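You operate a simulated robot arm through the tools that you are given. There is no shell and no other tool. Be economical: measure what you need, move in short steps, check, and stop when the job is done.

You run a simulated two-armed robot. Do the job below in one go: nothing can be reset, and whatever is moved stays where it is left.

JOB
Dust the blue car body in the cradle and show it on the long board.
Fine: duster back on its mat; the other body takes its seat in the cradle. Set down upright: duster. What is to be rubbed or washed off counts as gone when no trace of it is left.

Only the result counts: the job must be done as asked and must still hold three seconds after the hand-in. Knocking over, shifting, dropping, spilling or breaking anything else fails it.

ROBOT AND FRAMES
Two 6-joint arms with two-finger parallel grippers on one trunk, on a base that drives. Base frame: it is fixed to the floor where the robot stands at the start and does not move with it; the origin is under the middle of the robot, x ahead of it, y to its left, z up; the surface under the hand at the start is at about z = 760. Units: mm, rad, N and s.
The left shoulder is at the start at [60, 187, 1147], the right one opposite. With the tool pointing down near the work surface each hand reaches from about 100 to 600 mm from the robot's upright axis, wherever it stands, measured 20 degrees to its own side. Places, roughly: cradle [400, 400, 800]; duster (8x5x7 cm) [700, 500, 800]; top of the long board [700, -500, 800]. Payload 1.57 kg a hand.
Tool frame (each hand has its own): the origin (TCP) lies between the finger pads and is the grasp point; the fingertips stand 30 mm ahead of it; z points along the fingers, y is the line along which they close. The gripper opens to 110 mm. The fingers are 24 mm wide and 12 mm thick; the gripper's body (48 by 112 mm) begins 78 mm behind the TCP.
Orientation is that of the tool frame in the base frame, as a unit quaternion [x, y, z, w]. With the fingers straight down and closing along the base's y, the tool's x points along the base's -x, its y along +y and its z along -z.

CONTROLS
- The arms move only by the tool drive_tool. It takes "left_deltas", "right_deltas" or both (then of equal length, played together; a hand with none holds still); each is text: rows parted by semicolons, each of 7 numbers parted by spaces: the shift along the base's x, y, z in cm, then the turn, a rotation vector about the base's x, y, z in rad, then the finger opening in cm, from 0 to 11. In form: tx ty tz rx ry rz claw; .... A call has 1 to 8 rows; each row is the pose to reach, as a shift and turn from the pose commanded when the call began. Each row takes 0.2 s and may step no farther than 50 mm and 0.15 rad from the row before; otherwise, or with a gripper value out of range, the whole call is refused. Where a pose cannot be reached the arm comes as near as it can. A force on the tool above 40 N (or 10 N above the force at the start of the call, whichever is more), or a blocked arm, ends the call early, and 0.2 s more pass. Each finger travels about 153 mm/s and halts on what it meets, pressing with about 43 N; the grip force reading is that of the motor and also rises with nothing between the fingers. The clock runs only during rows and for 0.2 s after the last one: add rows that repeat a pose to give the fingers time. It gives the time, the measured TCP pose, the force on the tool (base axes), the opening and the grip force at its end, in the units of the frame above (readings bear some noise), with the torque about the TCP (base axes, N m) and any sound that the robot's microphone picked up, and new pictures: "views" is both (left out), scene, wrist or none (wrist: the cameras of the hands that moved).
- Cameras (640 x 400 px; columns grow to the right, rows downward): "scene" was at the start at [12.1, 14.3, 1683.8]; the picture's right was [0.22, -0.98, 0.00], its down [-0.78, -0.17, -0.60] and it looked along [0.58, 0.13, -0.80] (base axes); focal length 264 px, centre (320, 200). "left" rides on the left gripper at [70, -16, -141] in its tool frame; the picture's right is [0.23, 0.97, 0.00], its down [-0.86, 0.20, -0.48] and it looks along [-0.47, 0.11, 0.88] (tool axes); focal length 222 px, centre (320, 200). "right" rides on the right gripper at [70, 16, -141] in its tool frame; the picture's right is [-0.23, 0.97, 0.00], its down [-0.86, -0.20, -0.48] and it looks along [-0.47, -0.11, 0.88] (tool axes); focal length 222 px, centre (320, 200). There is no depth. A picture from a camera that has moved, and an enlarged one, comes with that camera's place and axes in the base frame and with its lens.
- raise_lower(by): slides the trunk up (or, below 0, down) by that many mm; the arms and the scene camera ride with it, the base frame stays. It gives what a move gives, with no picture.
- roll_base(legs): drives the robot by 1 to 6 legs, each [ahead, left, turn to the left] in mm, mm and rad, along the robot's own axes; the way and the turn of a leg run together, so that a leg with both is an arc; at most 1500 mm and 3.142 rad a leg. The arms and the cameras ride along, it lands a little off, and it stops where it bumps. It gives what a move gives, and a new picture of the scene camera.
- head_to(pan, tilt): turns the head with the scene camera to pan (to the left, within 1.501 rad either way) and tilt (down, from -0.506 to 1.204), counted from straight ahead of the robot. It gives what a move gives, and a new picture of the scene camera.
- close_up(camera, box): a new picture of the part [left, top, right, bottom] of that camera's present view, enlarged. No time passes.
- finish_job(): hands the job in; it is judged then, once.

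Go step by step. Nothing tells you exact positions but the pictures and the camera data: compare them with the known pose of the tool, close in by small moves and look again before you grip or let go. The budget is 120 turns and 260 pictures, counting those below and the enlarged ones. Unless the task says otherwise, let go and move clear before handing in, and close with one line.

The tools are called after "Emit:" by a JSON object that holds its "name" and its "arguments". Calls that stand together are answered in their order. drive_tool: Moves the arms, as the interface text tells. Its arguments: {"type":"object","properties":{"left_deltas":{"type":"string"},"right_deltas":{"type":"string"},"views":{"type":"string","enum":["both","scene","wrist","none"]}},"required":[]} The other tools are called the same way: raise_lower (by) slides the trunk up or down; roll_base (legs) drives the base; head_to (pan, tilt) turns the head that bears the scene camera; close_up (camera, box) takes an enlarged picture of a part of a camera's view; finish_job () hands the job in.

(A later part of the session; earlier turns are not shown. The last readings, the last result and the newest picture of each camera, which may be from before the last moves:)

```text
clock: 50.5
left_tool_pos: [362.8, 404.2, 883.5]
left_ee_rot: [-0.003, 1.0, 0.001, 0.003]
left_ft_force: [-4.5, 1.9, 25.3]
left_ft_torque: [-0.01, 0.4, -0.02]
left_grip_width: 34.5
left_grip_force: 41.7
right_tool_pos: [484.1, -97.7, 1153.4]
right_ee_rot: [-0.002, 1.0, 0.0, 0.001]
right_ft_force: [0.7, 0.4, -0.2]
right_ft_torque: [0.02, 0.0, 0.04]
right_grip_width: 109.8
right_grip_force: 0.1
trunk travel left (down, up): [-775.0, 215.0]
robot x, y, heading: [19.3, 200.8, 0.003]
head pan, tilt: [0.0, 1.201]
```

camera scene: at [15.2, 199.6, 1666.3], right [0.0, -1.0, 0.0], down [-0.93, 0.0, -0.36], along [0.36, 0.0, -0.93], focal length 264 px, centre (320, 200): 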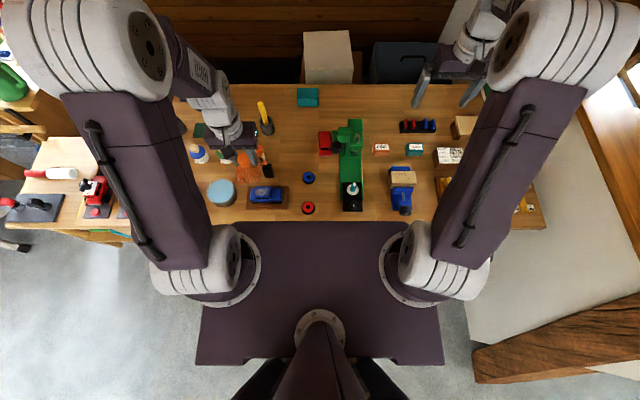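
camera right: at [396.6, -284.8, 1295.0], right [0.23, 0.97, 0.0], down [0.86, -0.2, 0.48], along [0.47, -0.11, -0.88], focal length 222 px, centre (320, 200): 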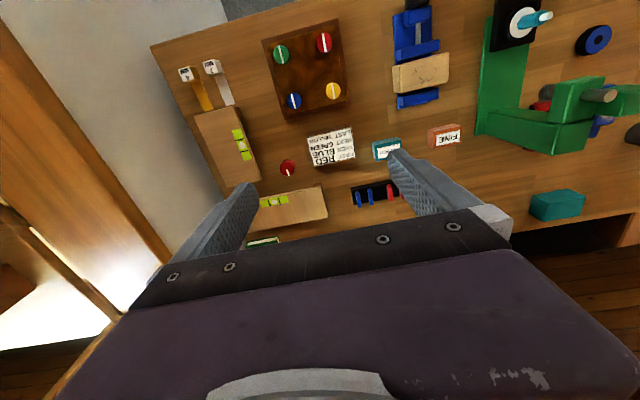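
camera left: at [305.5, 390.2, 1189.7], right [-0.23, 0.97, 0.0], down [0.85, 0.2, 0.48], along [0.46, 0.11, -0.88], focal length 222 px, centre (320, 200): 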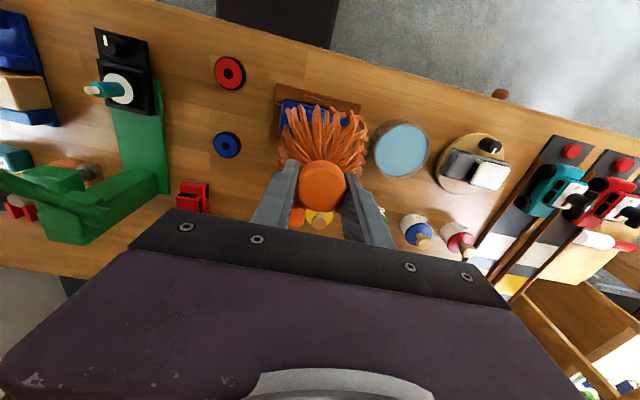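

Emit:
{"name": "drive_tool", "arguments": {"left_deltas": "0 0 0.2 0 0 0 0;0 1.5 0.2 0 0 0 0;0 3 0.2 0 0 0 0;0 1.5 0.2 0 0 0 0;0 0 0.2 0 0 0 0;0 -1.5 0.2 0 0 0 0;0 -3 0.2 0 0 0 0;0 -1.5 0.2 0 0 0 0", "views": "none"}}

Emit:
{"name": "drive_tool", "arguments": {"left_deltas": "0.5 1.5 0 0 0 0 0;0.8 3 0 0 0 0 0;0.8 4.5 0 0 0 0 0;-0.6 4 0 0 0 0 0;-0.8 2 0 0 0 0 0;-0.8 0 0 0 0 0 0;-0.8 -1.5 0 0 0 0 0;0 0 0 0 0 0 0", "views": "none"}}

```text
clock: 52.3
left_tool_pos: [364.8, 390.6, 886.7]
left_ee_rot: [-0.002, 1.0, -0.001, 0.001]
left_ft_force: [0.5, 0.7, -1.1]
left_ft_torque: [0.01, 0.03, 0.01]
left_grip_width: 34.5
left_grip_force: 42.0
right_tool_pos: [485.8, -96.3, 1152.8]
right_ee_rot: [-0.001, 1.0, -0.001, 0.0]
right_ft_force: [1.3, -0.8, -0.5]
right_ft_torque: [-0.01, 0.02, 0.04]
right_grip_width: 109.9
right_grip_force: 0.1
trunk travel left (down, up): [-775.0, 215.0]
robot x, y, heading: [17.1, 203.3, 0.006]
head pan, tilt: [0.0, 1.201]
```

```text
clock: 54.1
left_tool_pos: [364.3, 388.6, 885.6]
left_ee_rot: [-0.002, 1.0, -0.001, 0.002]
left_ft_force: [0.1, -2.8, 3.3]
left_ft_torque: [-0.07, 0.07, 0.02]
left_grip_width: 34.4
left_grip_force: 42.1
right_tool_pos: [486.6, -97.0, 1153.3]
right_ee_rot: [-0.002, 1.0, 0.0, 0.0]
right_ft_force: [-0.8, 0.4, 0.3]
right_ft_torque: [-0.02, 0.0, -0.02]
right_grip_width: 110.1
right_grip_force: 0.0
trunk travel left (down, up): [-775.0, 215.0]
robot x, y, heading: [20.5, 199.3, -0.003]
head pan, tilt: [0.0, 1.201]
```

The rub is light, so I'll press 1–2 mm more, rub, then lift and look.

Emit:
{"name": "drive_tool", "arguments": {"left_deltas": "0 0.8 -0.15 0 0 0 0;0 2.5 -0.15 0 0 0 0;0 4.2 -0.15 0 0 0 0;0.8 4.2 -0.15 0 0 0 0;0.8 2.5 -0.15 0 0 0 0;0.8 0.5 -0.15 0 0 0 0;0.8 -1 -0.15 0 0 0 0;0 0.5 -0.15 0 0 0 0", "views": "none"}}

Emit:
{"name": "drive_tool", "arguments": {"left_deltas": "-0.8 0.5 0 0 0 0 0;-0.8 2.5 0 0 0 0 0;-0.8 4 0 0 0 0 0;-0.4 2 0 0 0 0 0;-0.4 0 0 0 0 0 0;-0.4 -1 0 0 0 0 0;0 0 0 0 0 0 0;0 1 0 0 0 0 0", "views": "none"}}

Emit:
{"name": "drive_tool", "arguments": {"left_deltas": "-0.3 0 2 0 0 0 0;-0.3 0 6 0 0 0 0;-0.3 0 10 0 0 0 0;-0.3 0 14 0 0 0 0;-0.3 3 18 0 0 0 0;-0.3 7 18 0 0 0 0;-0.3 11 18 0 0 0 0;-0.3 11 18 0 0 0 0", "views": "wrist"}}

Emit:
{"name": "close_up", "arguments": {"camera": "scene", "box": [230, 165, 300, 215]}}

```text
clock: 55.9
left_tool_pos: [367.1, 392.8, 884.8]
left_ee_rot: [-0.002, 1.0, 0.001, 0.004]
left_ft_force: [4.5, -7.6, 18.2]
left_ft_torque: [-0.47, -0.18, -0.02]
left_grip_width: 34.6
left_grip_force: 42.2
right_tool_pos: [485.5, -99.9, 1153.1]
right_ee_rot: [0.0, 1.0, 0.002, 0.0]
right_ft_force: [0.3, -0.2, -1.4]
right_ft_torque: [0.01, 0.0, 0.0]
right_grip_width: 110.4
right_grip_force: 0.0
trunk travel left (down, up): [-775.0, 215.0]
robot x, y, heading: [24.6, 202.2, -0.001]
head pan, tilt: [0.0, 1.201]
```

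```text
clock: 57.7
left_tool_pos: [365.9, 404.5, 884.1]
left_ee_rot: [-0.002, 1.0, 0.0, 0.002]
left_ft_force: [0.7, -3.1, 6.1]
left_ft_torque: [-0.22, 0.03, 0.04]
left_grip_width: 34.5
left_grip_force: 41.6
right_tool_pos: [485.9, -98.2, 1152.4]
right_ee_rot: [-0.001, 1.0, 0.0, -0.001]
right_ft_force: [0.0, -0.7, -0.3]
right_ft_torque: [0.0, 0.03, -0.03]
right_grip_width: 109.8
right_grip_force: 0.1
trunk travel left (down, up): [-775.0, 215.0]
robot x, y, heading: [16.5, 199.5, 0.001]
head pan, tilt: [0.0, 1.201]
```

```text
clock: 59.5
left_tool_pos: [361.3, 515.5, 1066.4]
left_ee_rot: [-0.001, 1.0, 0.001, 0.002]
left_ft_force: [0.2, -0.4, -0.5]
left_ft_torque: [0.01, -0.02, 0.02]
left_grip_width: 34.5
left_grip_force: 41.6
right_tool_pos: [486.1, -97.6, 1153.4]
right_ee_rot: [-0.002, 1.0, -0.001, 0.0]
right_ft_force: [-0.2, 0.4, 0.4]
right_ft_torque: [-0.01, -0.01, -0.03]
right_grip_width: 110.1
right_grip_force: 0.0
trunk travel left (down, up): [-775.0, 215.0]
robot x, y, heading: [20.8, 204.1, -0.0]
head pan, tilt: [0.0, 1.201]
camera left: at [290.2, 498.5, 1206.8], right [-0.23, 0.97, 0.0], down [0.85, 0.2, 0.48], along [0.47, 0.11, -0.88], focal length 222 px, centre (320, 200)
```

left: 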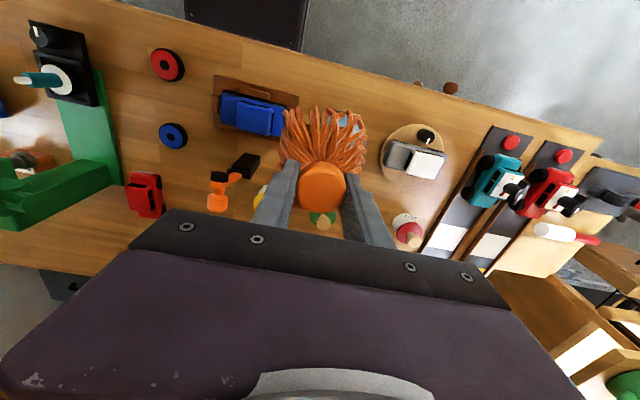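

```text
8.00 times, centred on (265, 190) of scene
camera zoom: at [15.0, 198.8, 1666.3], right [0.0, -1.0, 0.0], down [-0.93, 0.0, -0.36], along [0.36, 0.0, -0.93], focal length 2108 px, centre (760, 280)
```

zoom: 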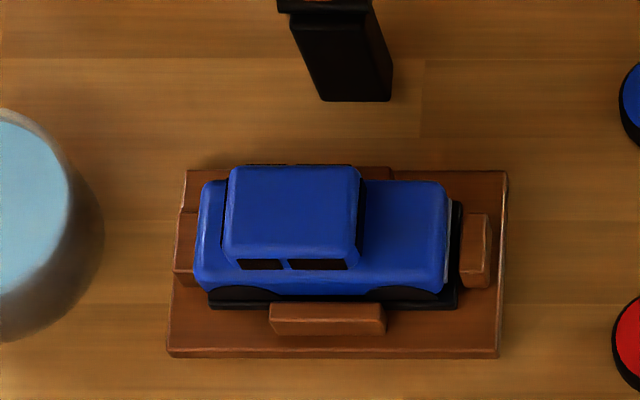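

The roof looks clean. I'll double-check with tighter zooms, including the far side.

Emit:
{"name": "close_up", "arguments": {"camera": "scene", "box": [250, 178, 290, 206]}}

Emit:
{"name": "close_up", "arguments": {"camera": "left", "box": [205, 70, 305, 145]}}

```text
14.29 times, centred on (270, 192) of scene
camera zoom: at [15.0, 198.8, 1666.3], right [0.0, -1.0, 0.0], down [-0.93, 0.0, -0.36], along [0.36, 0.0, -0.93], focal length 3765 px, centre (1034, 314)
```

zoom: 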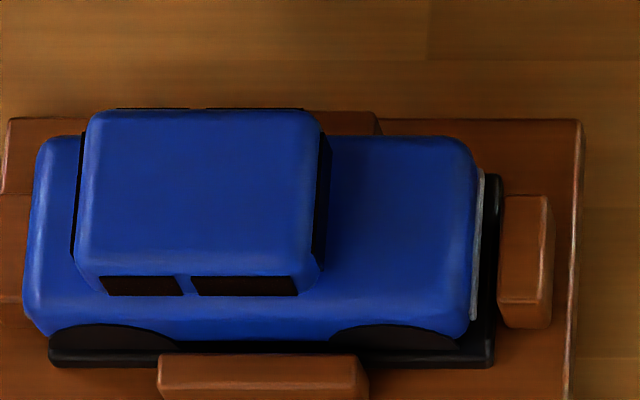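

```text
5.33 times, centred on (255, 108) of left
camera zoom: at [290.2, 498.5, 1206.8], right [-0.23, 0.97, 0.0], down [0.85, 0.2, 0.48], along [0.47, 0.11, -0.88], focal length 1185 px, centre (667, 693)
```

zoom: 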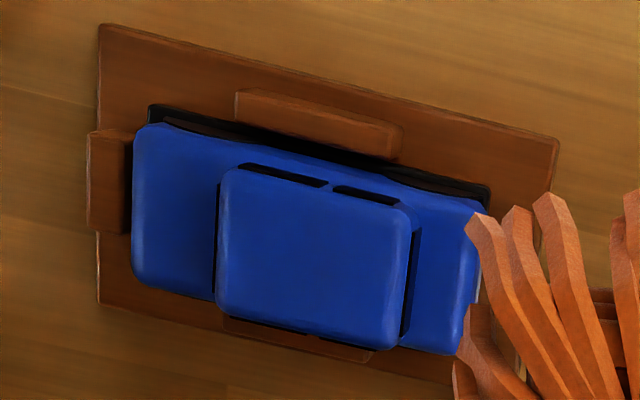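

The dust is gone. Now I'll return the duster: turn the hand back to −90°, then drive forward to the mat.

Emit:
{"name": "drive_tool", "arguments": {"left_deltas": "1 0 1 0 0 -0.14 0;3 0 2 0 0 -0.28 0;5 -0.5 3 0 0 -0.42 0;7 -1 3 0 0 -0.56 0;9 -1.2 3 0 0 -0.7 0;11 -1.4 3 0 0 -0.84 0;12 -1.6 3 0 0 -0.98 0;13 -1.8 3 0 0 -1.12 0", "views": "none"}}

Emit:
{"name": "drive_tool", "arguments": {"left_deltas": "0 0 0 0 0 -0.14 0;0 0 0 0 0 -0.28 0;0 0 0 0 0 -0.42 0;0 0 0 0 0 -0.454 0;0 0 0 0 0 -0.454 0", "views": "none"}}

Emit:
{"name": "roll_base", "arguments": {"legs": [[180, 0, 0]]}}

```text
clock: 61.3
left_tool_pos: [493.2, 495.0, 1095.1]
left_ee_rot: [0.53, 0.848, -0.001, 0.001]
left_ft_force: [0.3, -0.4, -1.2]
left_ft_torque: [0.02, -0.01, 0.02]
left_grip_width: 34.3
left_grip_force: 41.2
right_tool_pos: [486.7, -96.2, 1153.0]
right_ee_rot: [-0.002, 1.0, 0.001, 0.0]
right_ft_force: [-0.2, 0.1, -0.4]
right_ft_torque: [0.0, 0.01, 0.01]
right_grip_width: 110.0
right_grip_force: 0.0
trunk travel left (down, up): [-775.0, 215.0]
robot x, y, heading: [23.4, 202.0, 0.001]
head pan, tilt: [0.0, 1.201]
```

```text
clock: 62.5
left_tool_pos: [491.1, 496.8, 1093.6]
left_ee_rot: [0.707, 0.707, -0.002, 0.001]
left_ft_force: [-0.4, -0.6, -1.1]
left_ft_torque: [0.04, 0.03, 0.0]
left_grip_width: 34.4
left_grip_force: 41.6
right_tool_pos: [486.6, -96.7, 1152.8]
right_ee_rot: [-0.002, 1.0, 0.0, 0.0]
right_ft_force: [-0.2, -0.3, 0.4]
right_ft_torque: [0.0, -0.02, 0.0]
right_grip_width: 110.2
right_grip_force: 0.0
trunk travel left (down, up): [-775.0, 215.0]
robot x, y, heading: [21.2, 202.7, 0.004]
head pan, tilt: [0.0, 1.201]
```

```text
clock: 64.0
left_tool_pos: [668.8, 498.3, 1095.2]
left_ee_rot: [0.706, 0.708, 0.0, 0.001]
left_ft_force: [-0.7, -0.2, 0.1]
left_ft_torque: [0.03, -0.02, -0.04]
left_grip_width: 34.3
left_grip_force: 42.5
right_tool_pos: [664.2, -94.9, 1153.7]
right_ee_rot: [-0.002, 1.0, 0.0, 0.001]
right_ft_force: [-0.9, -0.4, -0.7]
right_ft_torque: [-0.02, -0.02, -0.02]
right_grip_width: 110.0
right_grip_force: 0.0
trunk travel left (down, up): [-775.0, 215.0]
robot x, y, heading: [198.0, 199.3, 0.005]
head pan, tilt: [0.0, 1.201]
camera scene: at [191.7, 200.4, 1666.3], right [0.0, -1.0, 0.0], down [-0.93, 0.0, -0.36], along [0.36, 0.0, -0.93], focal length 264 px, centre (320, 200)
```

scene: 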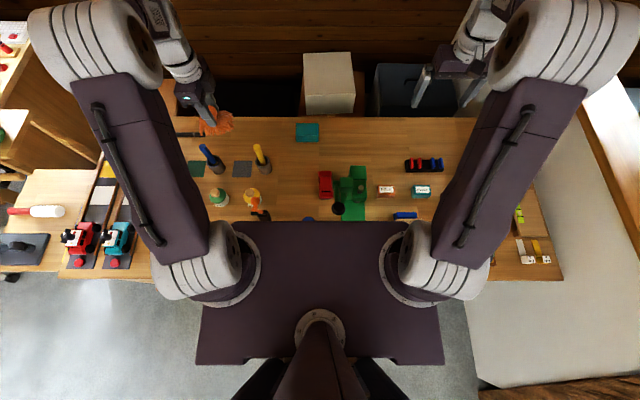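

I'm above the mat, and I'll lower to 900 and compare with the mat in the pictures.

Emit:
{"name": "drive_tool", "arguments": {"left_deltas": "0.2 -0.2 -4 0 0 0 0;0.2 -0.2 -8.5 0 0 0 0;0.2 -0.2 -13 0 0 0 0;0.2 -0.2 -17.5 0 0 0 0;0.2 -0.2 -20.5 0 0 0 0;0.2 -0.2 -20.5 0 0 0 0", "views": "none"}}

Emit:
{"name": "close_up", "arguments": {"camera": "scene", "box": [190, 130, 290, 200]}}

Emit:
{"name": "close_up", "arguments": {"camera": "left", "box": [200, 60, 440, 230]}}

```text
clock: 65.4
left_tool_pos: [673.9, 495.4, 889.6]
left_ee_rot: [0.706, 0.709, -0.001, 0.001]
left_ft_force: [0.3, -1.0, -1.8]
left_ft_torque: [0.01, 0.01, -0.01]
left_grip_width: 34.2
left_grip_force: 42.3
right_tool_pos: [666.4, -96.1, 1153.6]
right_ee_rot: [-0.002, 1.0, -0.001, 0.0]
right_ft_force: [-0.2, 0.7, -0.4]
right_ft_torque: [-0.02, -0.01, 0.01]
right_grip_width: 110.0
right_grip_force: 0.1
trunk travel left (down, up): [-775.0, 215.0]
robot x, y, heading: [198.6, 202.5, 0.009]
head pan, tilt: [0.0, 1.201]
```

```text
5.71 times, centred on (240, 165) of scene
camera zoom: at [195.2, 200.2, 1666.3], right [0.0, -1.0, 0.0], down [-0.93, 0.0, -0.36], along [0.36, 0.0, -0.93], focal length 1506 px, centre (777, 400)
```

zoom: 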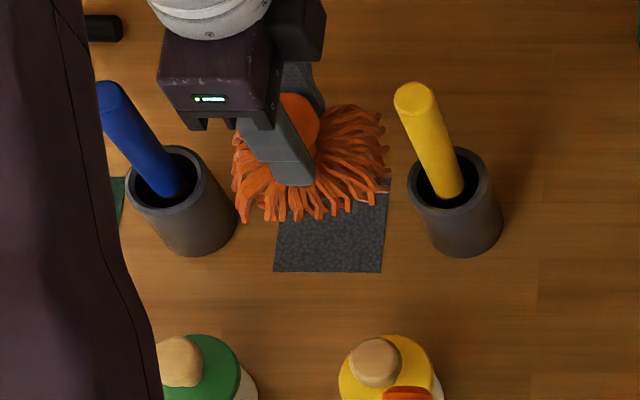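

```text
2.35 times, centred on (320, 145) of left
camera zoom: at [657.1, 565.7, 1031.9], right [0.97, 0.23, 0.0], down [0.2, -0.85, 0.48], along [0.11, -0.47, -0.88], focal length 523 px, centre (320, 329)
```

zoom: 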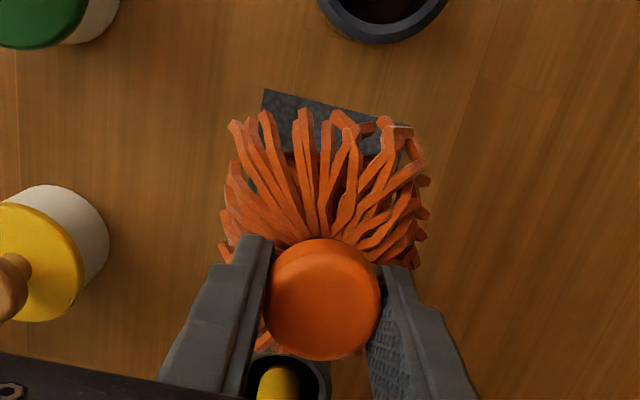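

The alignment is within a few millimetres, so I'll lower the duster onto the mat.

Emit:
{"name": "drive_tool", "arguments": {"left_deltas": "0 0.3 -2 0 0 0 0;0 0.3 -4.5 0 0 0 0;0 0.3 -6.4 0 0 0 0;0 0.3 -6.4 0 0 0 0", "views": "none"}}

Emit:
{"name": "close_up", "arguments": {"camera": "scene", "box": [190, 130, 290, 200]}}

Emit:
{"name": "close_up", "arguments": {"camera": "left", "box": [200, 60, 440, 230]}}

```text
clock: 66.4
left_tool_pos: [673.2, 498.9, 825.9]
left_ee_rot: [0.706, 0.708, -0.002, 0.001]
left_ft_force: [0.5, 0.2, -0.8]
left_ft_torque: [0.0, -0.03, -0.03]
left_grip_width: 34.6
left_grip_force: 41.9
right_tool_pos: [666.6, -96.0, 1152.9]
right_ee_rot: [-0.002, 1.0, 0.0, 0.0]
right_ft_force: [-0.1, 0.4, -0.3]
right_ft_torque: [0.02, 0.0, 0.03]
right_grip_width: 110.1
right_grip_force: 0.1
trunk travel left (down, up): [-775.0, 215.0]
robot x, y, heading: [194.2, 201.3, 0.005]
head pan, tilt: [0.0, 1.201]
```

```text
5.71 times, centred on (240, 165) of scene
camera zoom: at [195.3, 200.5, 1666.3], right [0.0, -1.0, 0.0], down [-0.93, 0.0, -0.36], along [0.36, 0.0, -0.93], focal length 1506 px, centre (777, 400)
```

zoom: 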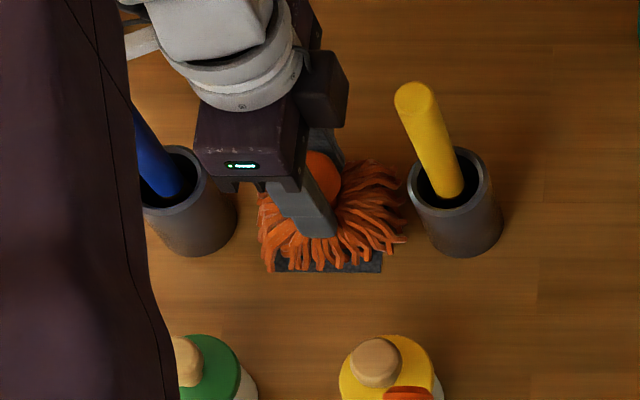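

```text
2.35 times, centred on (320, 145) of left
camera zoom: at [654.8, 570.1, 968.1], right [0.97, 0.23, 0.0], down [0.2, -0.85, 0.48], along [0.11, -0.47, -0.88], focal length 523 px, centre (320, 329)
```

zoom: 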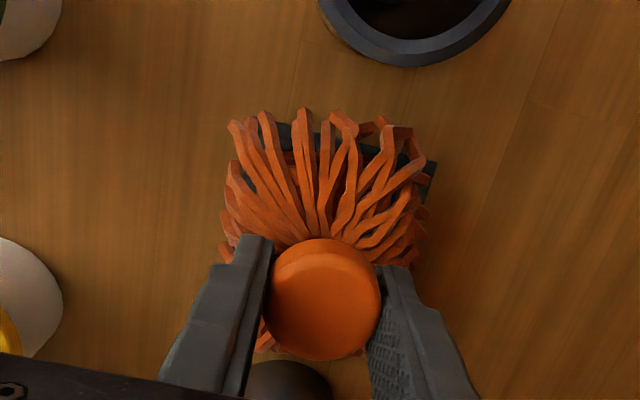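

Aligned with the mat. I'll lower to touch and release.

Emit:
{"name": "drive_tool", "arguments": {"left_deltas": "0 0 -0.4 0 0 0 0;0 0 -0.7 0 0 0 0;0 0 -0.7 0 0 0 0", "views": "none"}}

```text
clock: 67.2
left_tool_pos: [672.6, 500.2, 820.0]
left_ee_rot: [0.706, 0.708, -0.002, 0.001]
left_ft_force: [0.2, -0.7, -1.6]
left_ft_torque: [-0.02, -0.02, 0.02]
left_grip_width: 34.5
left_grip_force: 41.9
right_tool_pos: [667.0, -95.6, 1152.5]
right_ee_rot: [-0.002, 1.0, 0.0, 0.0]
right_ft_force: [-0.3, -0.5, -0.5]
right_ft_torque: [0.0, -0.01, 0.02]
right_grip_width: 110.1
right_grip_force: 0.0
trunk travel left (down, up): [-775.0, 215.0]
robot x, y, heading: [199.3, 201.8, 0.001]
head pan, tilt: [0.0, 1.201]
```

Emit:
{"name": "drive_tool", "arguments": {"left_deltas": "0 0 -0.15 0 0 0 0;0 0 -0.25 0 0 0 0;0 0 -0.25 0 0 0 0", "views": "none"}}

```text
clock: 68.0
left_tool_pos: [672.0, 499.1, 818.3]
left_ee_rot: [0.706, 0.708, 0.001, 0.003]
left_ft_force: [0.6, 7.0, 22.4]
left_ft_torque: [0.1, 0.26, -0.18]
left_grip_width: 34.3
left_grip_force: 41.9
right_tool_pos: [663.7, -95.4, 1154.2]
right_ee_rot: [-0.003, 1.0, 0.0, 0.001]
right_ft_force: [1.0, 0.0, -0.4]
right_ft_torque: [0.02, 0.01, 0.02]
right_grip_width: 109.6
right_grip_force: 0.0
trunk travel left (down, up): [-775.0, 215.0]
robot x, y, heading: [198.7, 201.2, 0.002]
head pan, tilt: [0.0, 1.201]
```

Touched down. I'll ease off, open and rise straight up.

Emit:
{"name": "drive_tool", "arguments": {"left_deltas": "0 0 0.2 0 0 0 0;0 0 0.2 0 0 0 3.6;0 0 0.2 0 0 0 5;0 0 0.2 0 0 0 6;0 0 2 0 0 0 6;0 0 6 0 0 0 6;0 0 10 0 0 0 6;0 0 14 0 0 0 6", "views": "none"}}

Emit:
{"name": "close_up", "arguments": {"camera": "scene", "box": [190, 130, 290, 200]}}

Emit:
{"name": "close_up", "arguments": {"camera": "left", "box": [200, 40, 440, 210]}}

```text
clock: 69.8
left_tool_pos: [672.7, 497.7, 955.0]
left_ee_rot: [0.705, 0.709, -0.001, 0.002]
left_ft_force: [0.9, 0.4, -0.5]
left_ft_torque: [-0.02, -0.04, -0.01]
left_grip_width: 59.7
left_grip_force: 0.1
right_tool_pos: [665.7, -95.9, 1153.6]
right_ee_rot: [-0.003, 1.0, 0.0, 0.0]
right_ft_force: [-0.7, 0.8, 0.2]
right_ft_torque: [0.01, 0.0, 0.01]
right_grip_width: 109.9
right_grip_force: 0.0
trunk travel left (down, up): [-775.0, 215.0]
robot x, y, heading: [198.0, 201.8, 0.006]
head pan, tilt: [0.0, 1.201]
```

```text
5.71 times, centred on (240, 165) of scene
camera zoom: at [193.9, 199.9, 1666.3], right [0.0, -1.0, 0.0], down [-0.93, 0.0, -0.36], along [0.36, 0.0, -0.93], focal length 1506 px, centre (777, 400)
```

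zoom: 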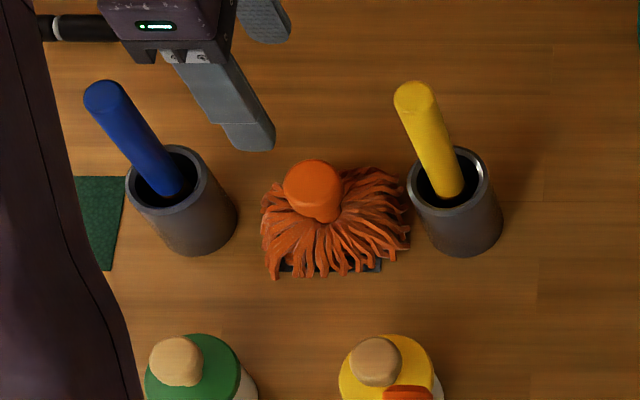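

```text
2.35 times, centred on (320, 125) of left
camera zoom: at [654.5, 567.8, 1097.5], right [0.97, 0.23, 0.0], down [0.2, -0.85, 0.48], along [0.11, -0.47, -0.88], focal length 523 px, centre (320, 376)
```

zoom: 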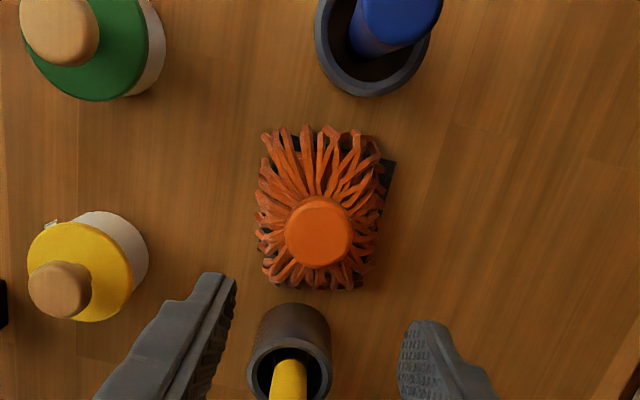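

The duster stands on its mat. Next I'll pick the clean blue body with the right hand (it will serve the board), so I'll park the left hand high and drive back and left.

Emit:
{"name": "drive_tool", "arguments": {"left_deltas": "0 0 4 0 0 0 6;0 0 8.5 0 0 0 6;0 0 13 0 0 0 6;0 0 17 0 0 0 6;-3 -2 17 0 0 0 6;-7 -4 17 0 0 0 6;-10 -6 17 0 0 0 6;-10 -6 17 0 0 0 6", "views": "none"}}

Emit:
{"name": "roll_base", "arguments": {"legs": [[-180, 0, 0], [0, 240, 0]]}}

```text
clock: 71.6
left_tool_pos: [573.1, 437.9, 1124.8]
left_ee_rot: [0.706, 0.708, -0.001, 0.001]
left_ft_force: [0.9, 0.1, 0.4]
left_ft_torque: [-0.03, 0.03, 0.01]
left_grip_width: 59.9
left_grip_force: 0.1
right_tool_pos: [668.0, -96.4, 1152.6]
right_ee_rot: [-0.003, 1.0, -0.001, -0.001]
right_ft_force: [-0.4, -0.7, -0.3]
right_ft_torque: [0.01, 0.03, 0.0]
right_grip_width: 110.1
right_grip_force: 0.0
trunk travel left (down, up): [-775.0, 215.0]
robot x, y, heading: [197.6, 203.3, -0.002]
head pan, tilt: [0.0, 1.201]
```

```text
clock: 74.5
left_tool_pos: [388.4, 680.2, 1125.7]
left_ee_rot: [0.704, 0.71, -0.001, 0.002]
left_ft_force: [-0.4, 0.2, 0.0]
left_ft_torque: [0.0, 0.02, 0.0]
left_grip_width: 60.0
left_grip_force: 0.1
right_tool_pos: [485.5, 145.1, 1153.4]
right_ee_rot: [-0.004, 1.0, -0.001, 0.001]
right_ft_force: [0.4, -0.6, 0.3]
right_ft_torque: [0.02, -0.02, -0.02]
right_grip_width: 109.9
right_grip_force: 0.1
trunk travel left (down, up): [-775.0, 215.0]
robot x, y, heading: [14.8, 445.8, 0.008]
head pan, tilt: [0.0, 1.201]
camera scene: at [11.9, 440.3, 1666.3], right [0.01, -1.0, 0.0], down [-0.93, -0.01, -0.36], along [0.36, 0.0, -0.93], focal length 264 px, centre (320, 200)
```

scene: 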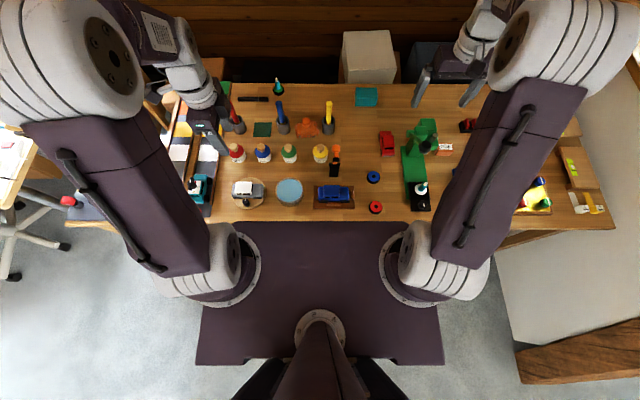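

Now I'll swing the right hand over the cradle, turning +90°.

Emit:
{"name": "drive_tool", "arguments": {"right_deltas": "-1 4 0 0 0 0.14 7;-2.5 8 0 0 0 0.28 7;-4 12 0 0 0 0.42 7;-5.5 16 0 0 0 0.56 7;-7 19.5 0 0 0 0.7 7;-8.5 23 0 0 0 0.84 7;-9.8 26 0 0 0 0.98 7;-11.1 29 0 0 0 1.12 7", "views": "none"}}

Emit:
{"name": "drive_tool", "arguments": {"right_deltas": "0 0 -1 0 0 0.14 7;0 0 -2 0 0 0.28 7;0 0 -4 0 0 0.42 7;0 0 -7 0 0 0.45 7;0 0 -11 0 0 0.45 7;0 0 -15 0 0 0.45 7;0 0 -18 0 0 0.45 7;0 0 -18 0 0 0.45 7", "views": "wrist"}}

Emit:
{"name": "close_up", "arguments": {"camera": "scene", "box": [290, 150, 390, 220]}}

```text
clock: 76.3
left_tool_pos: [390.1, 682.2, 1127.5]
left_ee_rot: [0.705, 0.71, -0.002, 0.002]
left_ft_force: [-0.5, -0.8, 0.4]
left_ft_torque: [0.02, -0.03, 0.0]
left_grip_width: 60.0
left_grip_force: 0.1
right_tool_pos: [372.1, 439.8, 1153.1]
right_ee_rot: [-0.536, 0.844, -0.001, 0.0]
right_ft_force: [-0.2, -1.0, 0.5]
right_ft_torque: [-0.02, 0.0, 0.01]
right_grip_width: 70.1
right_grip_force: 0.0
trunk travel left (down, up): [-775.0, 215.0]
robot x, y, heading: [16.3, 445.5, 0.008]
head pan, tilt: [0.0, 1.201]
```

```text
clock: 78.1
left_tool_pos: [389.5, 681.8, 1126.1]
left_ee_rot: [0.704, 0.71, -0.001, 0.001]
left_ft_force: [0.3, 0.3, -0.8]
left_ft_torque: [-0.02, 0.02, -0.02]
left_grip_width: 60.1
left_grip_force: 0.1
right_tool_pos: [375.1, 437.4, 970.6]
right_ee_rot: [0.71, -0.705, 0.0, 0.0]
right_ft_force: [-0.2, -0.1, -0.2]
right_ft_torque: [-0.01, 0.01, -0.02]
right_grip_width: 69.9
right_grip_force: 0.0
trunk travel left (down, up): [-775.0, 215.0]
robot x, y, heading: [19.5, 444.0, 0.008]
head pan, tilt: [0.0, 1.201]
camera right: at [358.5, 367.2, 1114.2], right [-0.98, 0.22, 0.0], down [0.19, 0.86, 0.48], along [0.11, 0.47, -0.88], focal length 222 px, centre (320, 200)
```

right: 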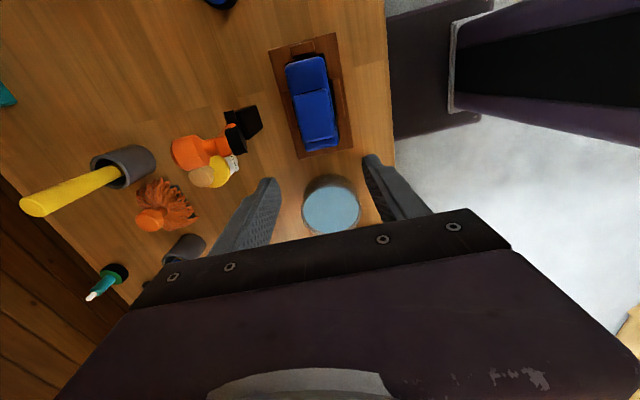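

```text
5.71 times, centred on (340, 185) of scene
camera zoom: at [11.9, 442.3, 1666.3], right [0.01, -1.0, 0.0], down [-0.93, -0.01, -0.36], along [0.36, 0.0, -0.93], focal length 1506 px, centre (206, 286)
```

zoom: 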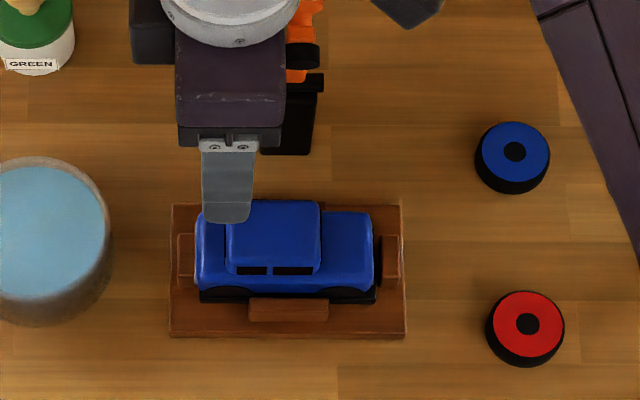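

The right hand reaches well. I'll descend to just above the body, check, then grip as before.

Emit:
{"name": "drive_tool", "arguments": {"right_deltas": "-0.1 -0.2 -4 0 0 0 6.6;-0.1 -0.2 -8 0 0 0 6.6;-0.1 -0.2 -10.5 0 0 0 6.6;-0.1 -0.2 -10.5 0 0 0 6.6", "views": "wrist"}}

Emit:
{"name": "close_up", "arguments": {"camera": "scene", "box": [290, 150, 390, 220]}}

Emit:
{"name": "close_up", "arguments": {"camera": "right", "box": [200, 60, 440, 230]}}

```text
clock: 79.1
left_tool_pos: [388.3, 682.3, 1126.6]
left_ee_rot: [0.704, 0.71, -0.002, 0.001]
left_ft_force: [-0.4, 0.1, -0.1]
left_ft_torque: [0.0, 0.01, 0.0]
left_grip_width: 60.2
left_grip_force: 0.0
right_tool_pos: [372.5, 435.9, 865.4]
right_ee_rot: [0.709, -0.705, -0.001, 0.0]
right_ft_force: [-0.3, -1.6, -0.1]
right_ft_torque: [-0.03, 0.0, 0.01]
right_grip_width: 66.0
right_grip_force: 0.1
trunk travel left (down, up): [-775.0, 215.0]
robot x, y, heading: [18.7, 448.1, 0.004]
head pan, tilt: [0.0, 1.201]
camera right: at [356.6, 365.7, 1008.0], right [-0.98, 0.22, 0.0], down [0.19, 0.86, 0.48], along [0.11, 0.47, -0.88], focal length 222 px, centre (320, 200)
```

right: 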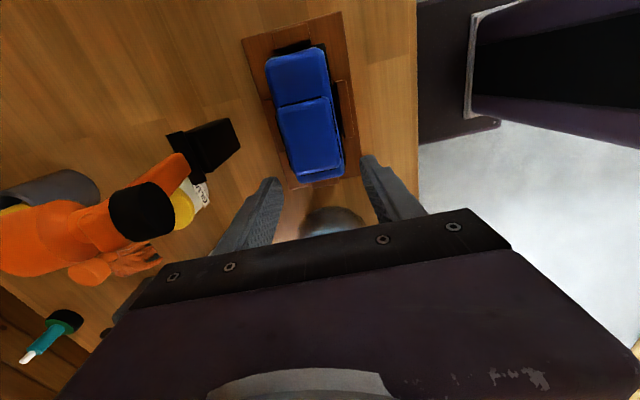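

```text
5.71 times, centred on (340, 185) of scene
camera zoom: at [12.4, 442.3, 1666.3], right [0.01, -1.0, 0.0], down [-0.93, -0.01, -0.36], along [0.36, 0.0, -0.93], focal length 1506 px, centre (206, 286)
```

zoom: 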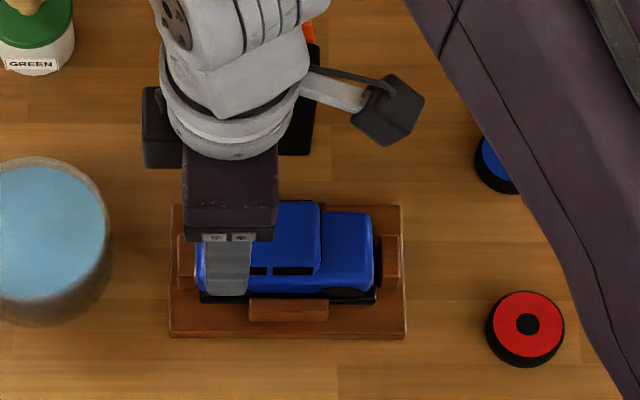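

```text
2.35 times, centred on (320, 145) of right
camera zoom: at [356.6, 365.7, 1008.0], right [-0.98, 0.22, 0.0], down [0.19, 0.86, 0.48], along [0.11, 0.47, -0.88], focal length 523 px, centre (320, 329)
```

zoom: 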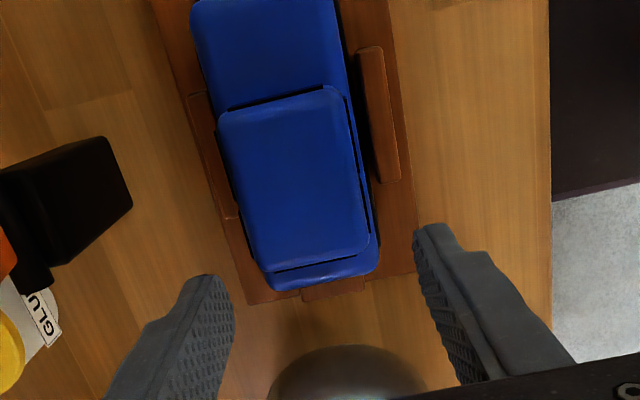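

The fingers straddle the body well. I'll go down the last 5 cm and grip.

Emit:
{"name": "drive_tool", "arguments": {"right_deltas": "0 0 -2 0 0 0 6.6;0 0 -4 0 0 0 6.6;0 0 -4.9 0 0 0 6.6;0 0 -4.9 0 0 0 5;0 0 -4.9 0 0 0 3;0 0 -4.9 0 0 0 0;0 0 -4.9 0 0 0 0", "views": "wrist"}}

Emit:
{"name": "close_up", "arguments": {"camera": "scene", "box": [290, 150, 390, 220]}}

```text
clock: 80.7
left_tool_pos: [390.2, 681.5, 1126.6]
left_ee_rot: [0.704, 0.71, -0.001, 0.001]
left_ft_force: [-0.2, 0.7, 0.0]
left_ft_torque: [-0.04, -0.01, -0.01]
left_grip_width: 59.8
left_grip_force: 0.1
right_tool_pos: [373.1, 435.1, 819.3]
right_ee_rot: [0.709, -0.705, 0.0, 0.0]
right_ft_force: [0.0, -0.1, -0.6]
right_ft_torque: [0.01, 0.01, -0.02]
right_grip_width: 49.1
right_grip_force: 42.6
trunk travel left (down, up): [-775.0, 215.0]
robot x, y, heading: [16.8, 440.8, 0.009]
head pan, tilt: [0.0, 1.201]
camera right: at [356.5, 365.8, 960.6], right [-0.98, 0.22, 0.0], down [0.19, 0.86, 0.48], along [0.11, 0.47, -0.88], focal length 222 px, centre (320, 200)
```

right: 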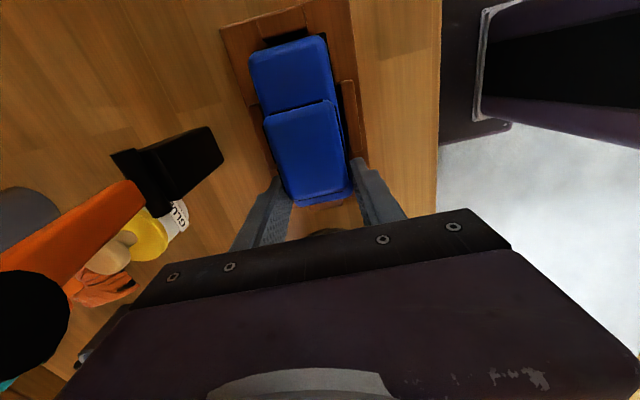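

```text
5.71 times, centred on (340, 185) of scene
camera zoom: at [12.5, 442.3, 1666.3], right [0.01, -1.0, 0.0], down [-0.93, -0.01, -0.36], along [0.36, 0.0, -0.93], focal length 1506 px, centre (206, 286)
```

zoom: 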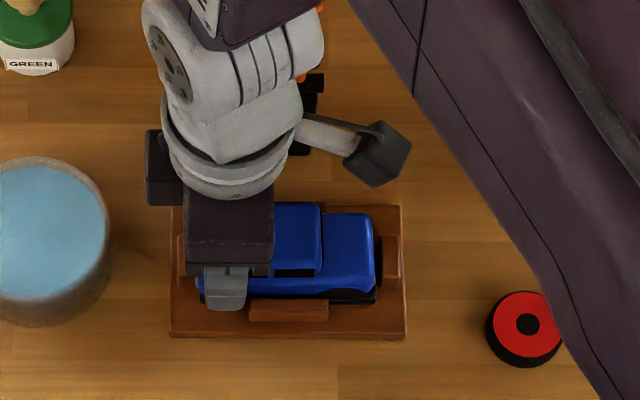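

Gripped at 49 mm. Lifting slowly, then to travel height.

Emit:
{"name": "drive_tool", "arguments": {"right_deltas": "0 0 0.3 0 0 0 0;0 0 0.8 0 0 0 0;0 0 1.5 0 0 0 0;0 0 2.5 0 0 0 0;0 0 4 0 0 0 0;0 0 6.5 0 0 0 0;0 0 9.5 0 0 0 0;0 0 13 0 0 0 0", "views": "none"}}

Emit:
{"name": "drive_tool", "arguments": {"right_deltas": "0 0 2 0 0 0 0;0 0 5 0 0 0 0;0 0 9 0 0 0 0;0 0 13 0 0 0 0;0 0 17 0 0 0 0;0 -1 19 0 0 0 0;0 -4 19 0 0 0 0;0 -8 19 0 0 0 0", "views": "both"}}

```text
clock: 82.5
left_tool_pos: [390.1, 680.5, 1127.2]
left_ee_rot: [0.705, 0.709, -0.001, 0.002]
left_ft_force: [0.3, 0.5, -0.3]
left_ft_torque: [-0.02, -0.03, 0.0]
left_grip_width: 59.8
left_grip_force: 0.0
right_tool_pos: [372.8, 435.4, 948.3]
right_ee_rot: [0.71, -0.705, 0.001, 0.001]
right_ft_force: [0.3, 0.7, -1.2]
right_ft_torque: [0.07, -0.02, -0.02]
right_grip_width: 49.0
right_grip_force: 42.9
trunk travel left (down, up): [-775.0, 215.0]
robot x, y, heading: [22.5, 446.3, 0.006]
head pan, tilt: [0.0, 1.201]
```

```text
clock: 84.3
left_tool_pos: [389.6, 681.2, 1126.5]
left_ee_rot: [0.705, 0.709, -0.001, 0.002]
left_ft_force: [0.4, 0.6, 0.1]
left_ft_torque: [-0.02, 0.0, 0.03]
left_grip_width: 60.1
left_grip_force: 0.2
right_tool_pos: [372.8, 352.5, 1137.6]
right_ee_rot: [0.71, -0.704, 0.0, -0.001]
right_ft_force: [-0.1, -0.2, -1.0]
right_ft_torque: [0.04, 0.02, 0.05]
right_grip_width: 48.9
right_grip_force: 43.0
trunk travel left (down, up): [-775.0, 215.0]
robot x, y, heading: [18.9, 442.0, 0.004]
head pan, tilt: [0.0, 1.201]
camera scene: at [12.2, 440.3, 1666.3], right [0.01, -1.0, 0.0], down [-0.93, -0.01, -0.36], along [0.36, 0.0, -0.93], focal length 264 px, centre (320, 200)
camera right: at [357.1, 284.3, 1280.6], right [-0.98, 0.22, 0.0], down [0.19, 0.86, 0.48], along [0.11, 0.47, -0.88], focal length 222 px, centre (320, 200)
```

scene: 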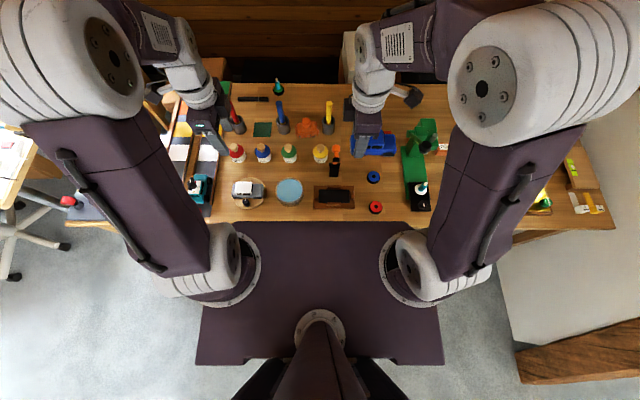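
right: 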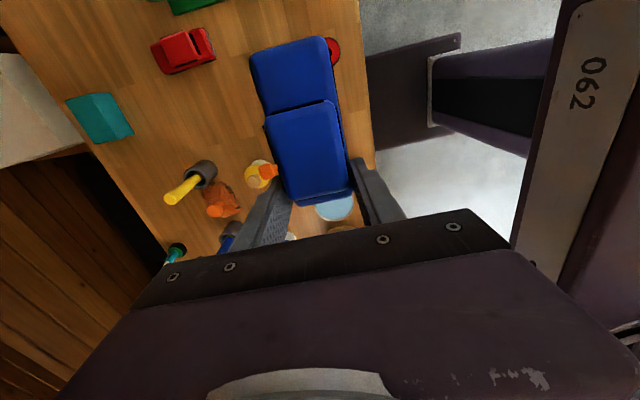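

The blue body is held and high. Because the press lever tops out near z 1050, I'll raise the trunk 60 mm and drive right, toward the long board.

Emit:
{"name": "raise_lower", "arguments": {"by": 60}}

Emit:
{"name": "roll_base", "arguments": {"legs": [[0, -740, 0]]}}

Emit:
{"name": "close_up", "arguments": {"camera": "scene", "box": [300, 60, 480, 222]}}

```text
clock: 85.3
left_tool_pos: [390.4, 681.4, 1186.9]
left_ee_rot: [0.705, 0.709, -0.001, 0.001]
left_ft_force: [0.5, -0.2, 0.5]
left_ft_torque: [-0.01, 0.01, 0.01]
left_grip_width: 60.1
left_grip_force: 0.0
right_tool_pos: [373.5, 355.1, 1197.3]
right_ee_rot: [0.709, -0.705, -0.001, 0.0]
right_ft_force: [-0.7, -0.7, -1.3]
right_ft_torque: [0.03, -0.01, 0.0]
right_grip_width: 49.0
right_grip_force: 43.4
trunk travel left (down, up): [-835.0, 155.0]
robot x, y, heading: [12.5, 444.3, 0.006]
head pan, tilt: [0.0, 1.201]
```

```text
clock: 89.4
left_tool_pos: [396.6, -57.1, 1187.4]
left_ee_rot: [0.701, 0.713, -0.002, 0.002]
left_ft_force: [-0.2, 0.2, 0.2]
left_ft_torque: [-0.01, 0.01, 0.01]
left_grip_width: 60.0
left_grip_force: 0.1
right_tool_pos: [382.9, -383.6, 1197.8]
right_ee_rot: [0.713, -0.702, 0.0, -0.001]
right_ft_force: [0.8, 0.0, -1.8]
right_ft_torque: [0.04, -0.04, 0.01]
right_grip_width: 48.7
right_grip_force: 42.7
trunk travel left (down, up): [-835.0, 155.0]
robot x, y, heading: [23.6, -296.6, 0.014]
head pan, tilt: [0.0, 1.201]
camera scene: at [21.3, -299.3, 1726.3], right [0.02, -1.0, 0.0], down [-0.93, -0.02, -0.36], along [0.36, 0.01, -0.93], focal length 264 px, centre (320, 200)
```

scene: 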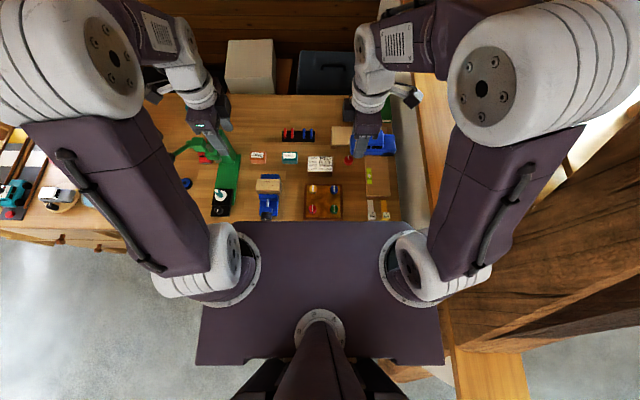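

```text
2.47 times, centred on (390, 141) of scene
camera zoom: at [21.3, -299.3, 1726.3], right [0.02, -1.0, 0.0], down [-0.93, -0.02, -0.36], along [0.36, 0.01, -0.93], focal length 651 px, centre (147, 346)
```

zoom: 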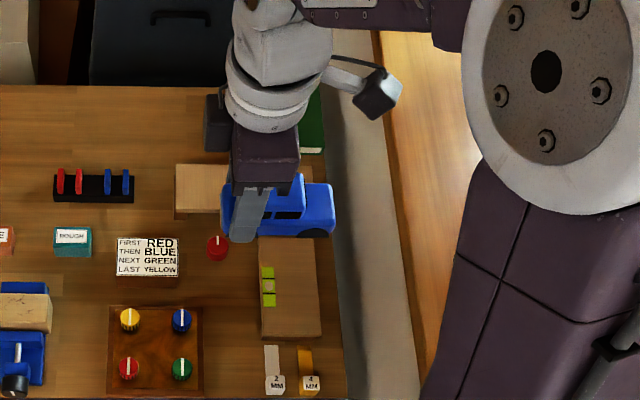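

The long board is the far one (about x 640–720, y −345 to −590) with a level vial near its front edge. I'll drive forward and look closer.

Emit:
{"name": "roll_base", "arguments": {"legs": [[180, 0, -0.012]]}}

Emit:
{"name": "close_up", "arguments": {"camera": "scene", "box": [310, 90, 450, 222]}}

Emit:
{"name": "close_up", "arguments": {"camera": "right", "box": [160, 0, 480, 220]}}

```text
clock: 90.9
left_tool_pos: [576.9, -61.7, 1186.9]
left_ee_rot: [0.707, 0.707, 0.0, 0.002]
left_ft_force: [-0.2, -0.2, -0.7]
left_ft_torque: [0.0, -0.03, 0.02]
left_grip_width: 60.1
left_grip_force: 0.0
right_tool_pos: [559.5, -389.1, 1199.1]
right_ee_rot: [0.708, -0.706, 0.001, -0.002]
right_ft_force: [0.3, -0.2, -0.9]
right_ft_torque: [0.04, -0.04, 0.01]
right_grip_width: 49.1
right_grip_force: 43.3
trunk travel left (down, up): [-835.0, 155.0]
robot x, y, heading: [202.7, -297.6, 0.001]
head pan, tilt: [0.0, 1.201]
camera scene: at [196.5, -299.1, 1726.3], right [0.0, -1.0, 0.0], down [-0.93, 0.0, -0.36], along [0.36, 0.0, -0.93], focal length 264 px, centre (320, 200)
```

scene: 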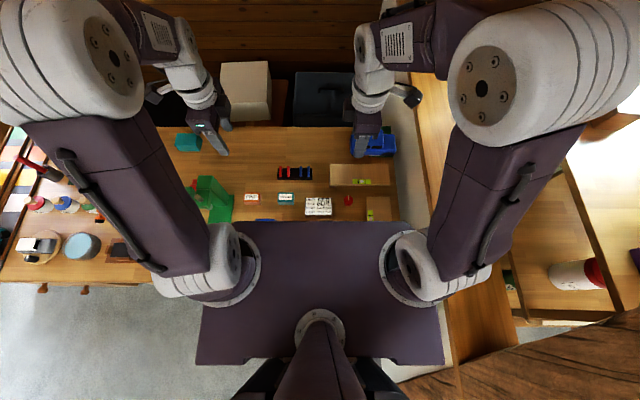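

```text
3.03 times, centred on (380, 156) of scene
camera zoom: at [196.5, -299.1, 1726.3], right [0.0, -1.0, 0.0], down [-0.93, 0.0, -0.36], along [0.36, 0.0, -0.93], focal length 799 px, centre (138, 333)
```

zoom: 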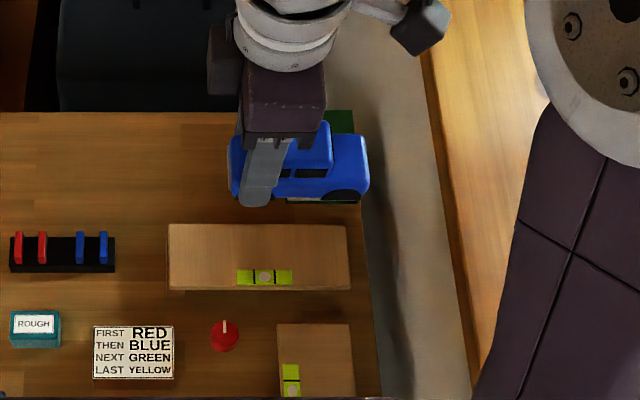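

```text
1.82 times, centred on (320, 110) of right
camera zoom: at [541.8, -456.9, 1341.7], right [-0.97, 0.23, 0.0], down [0.2, 0.86, 0.48], along [0.11, 0.47, -0.88], focal length 404 px, centre (320, 364)
```

zoom: 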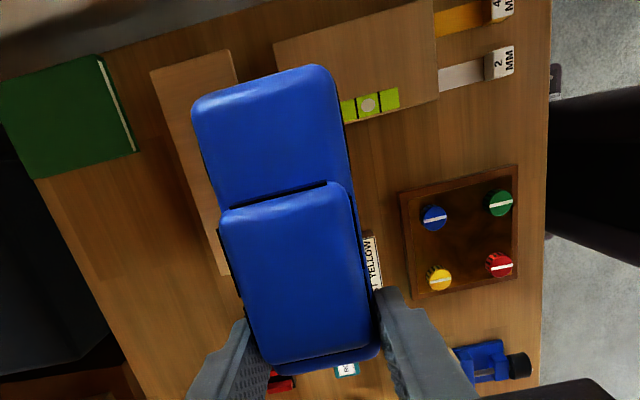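

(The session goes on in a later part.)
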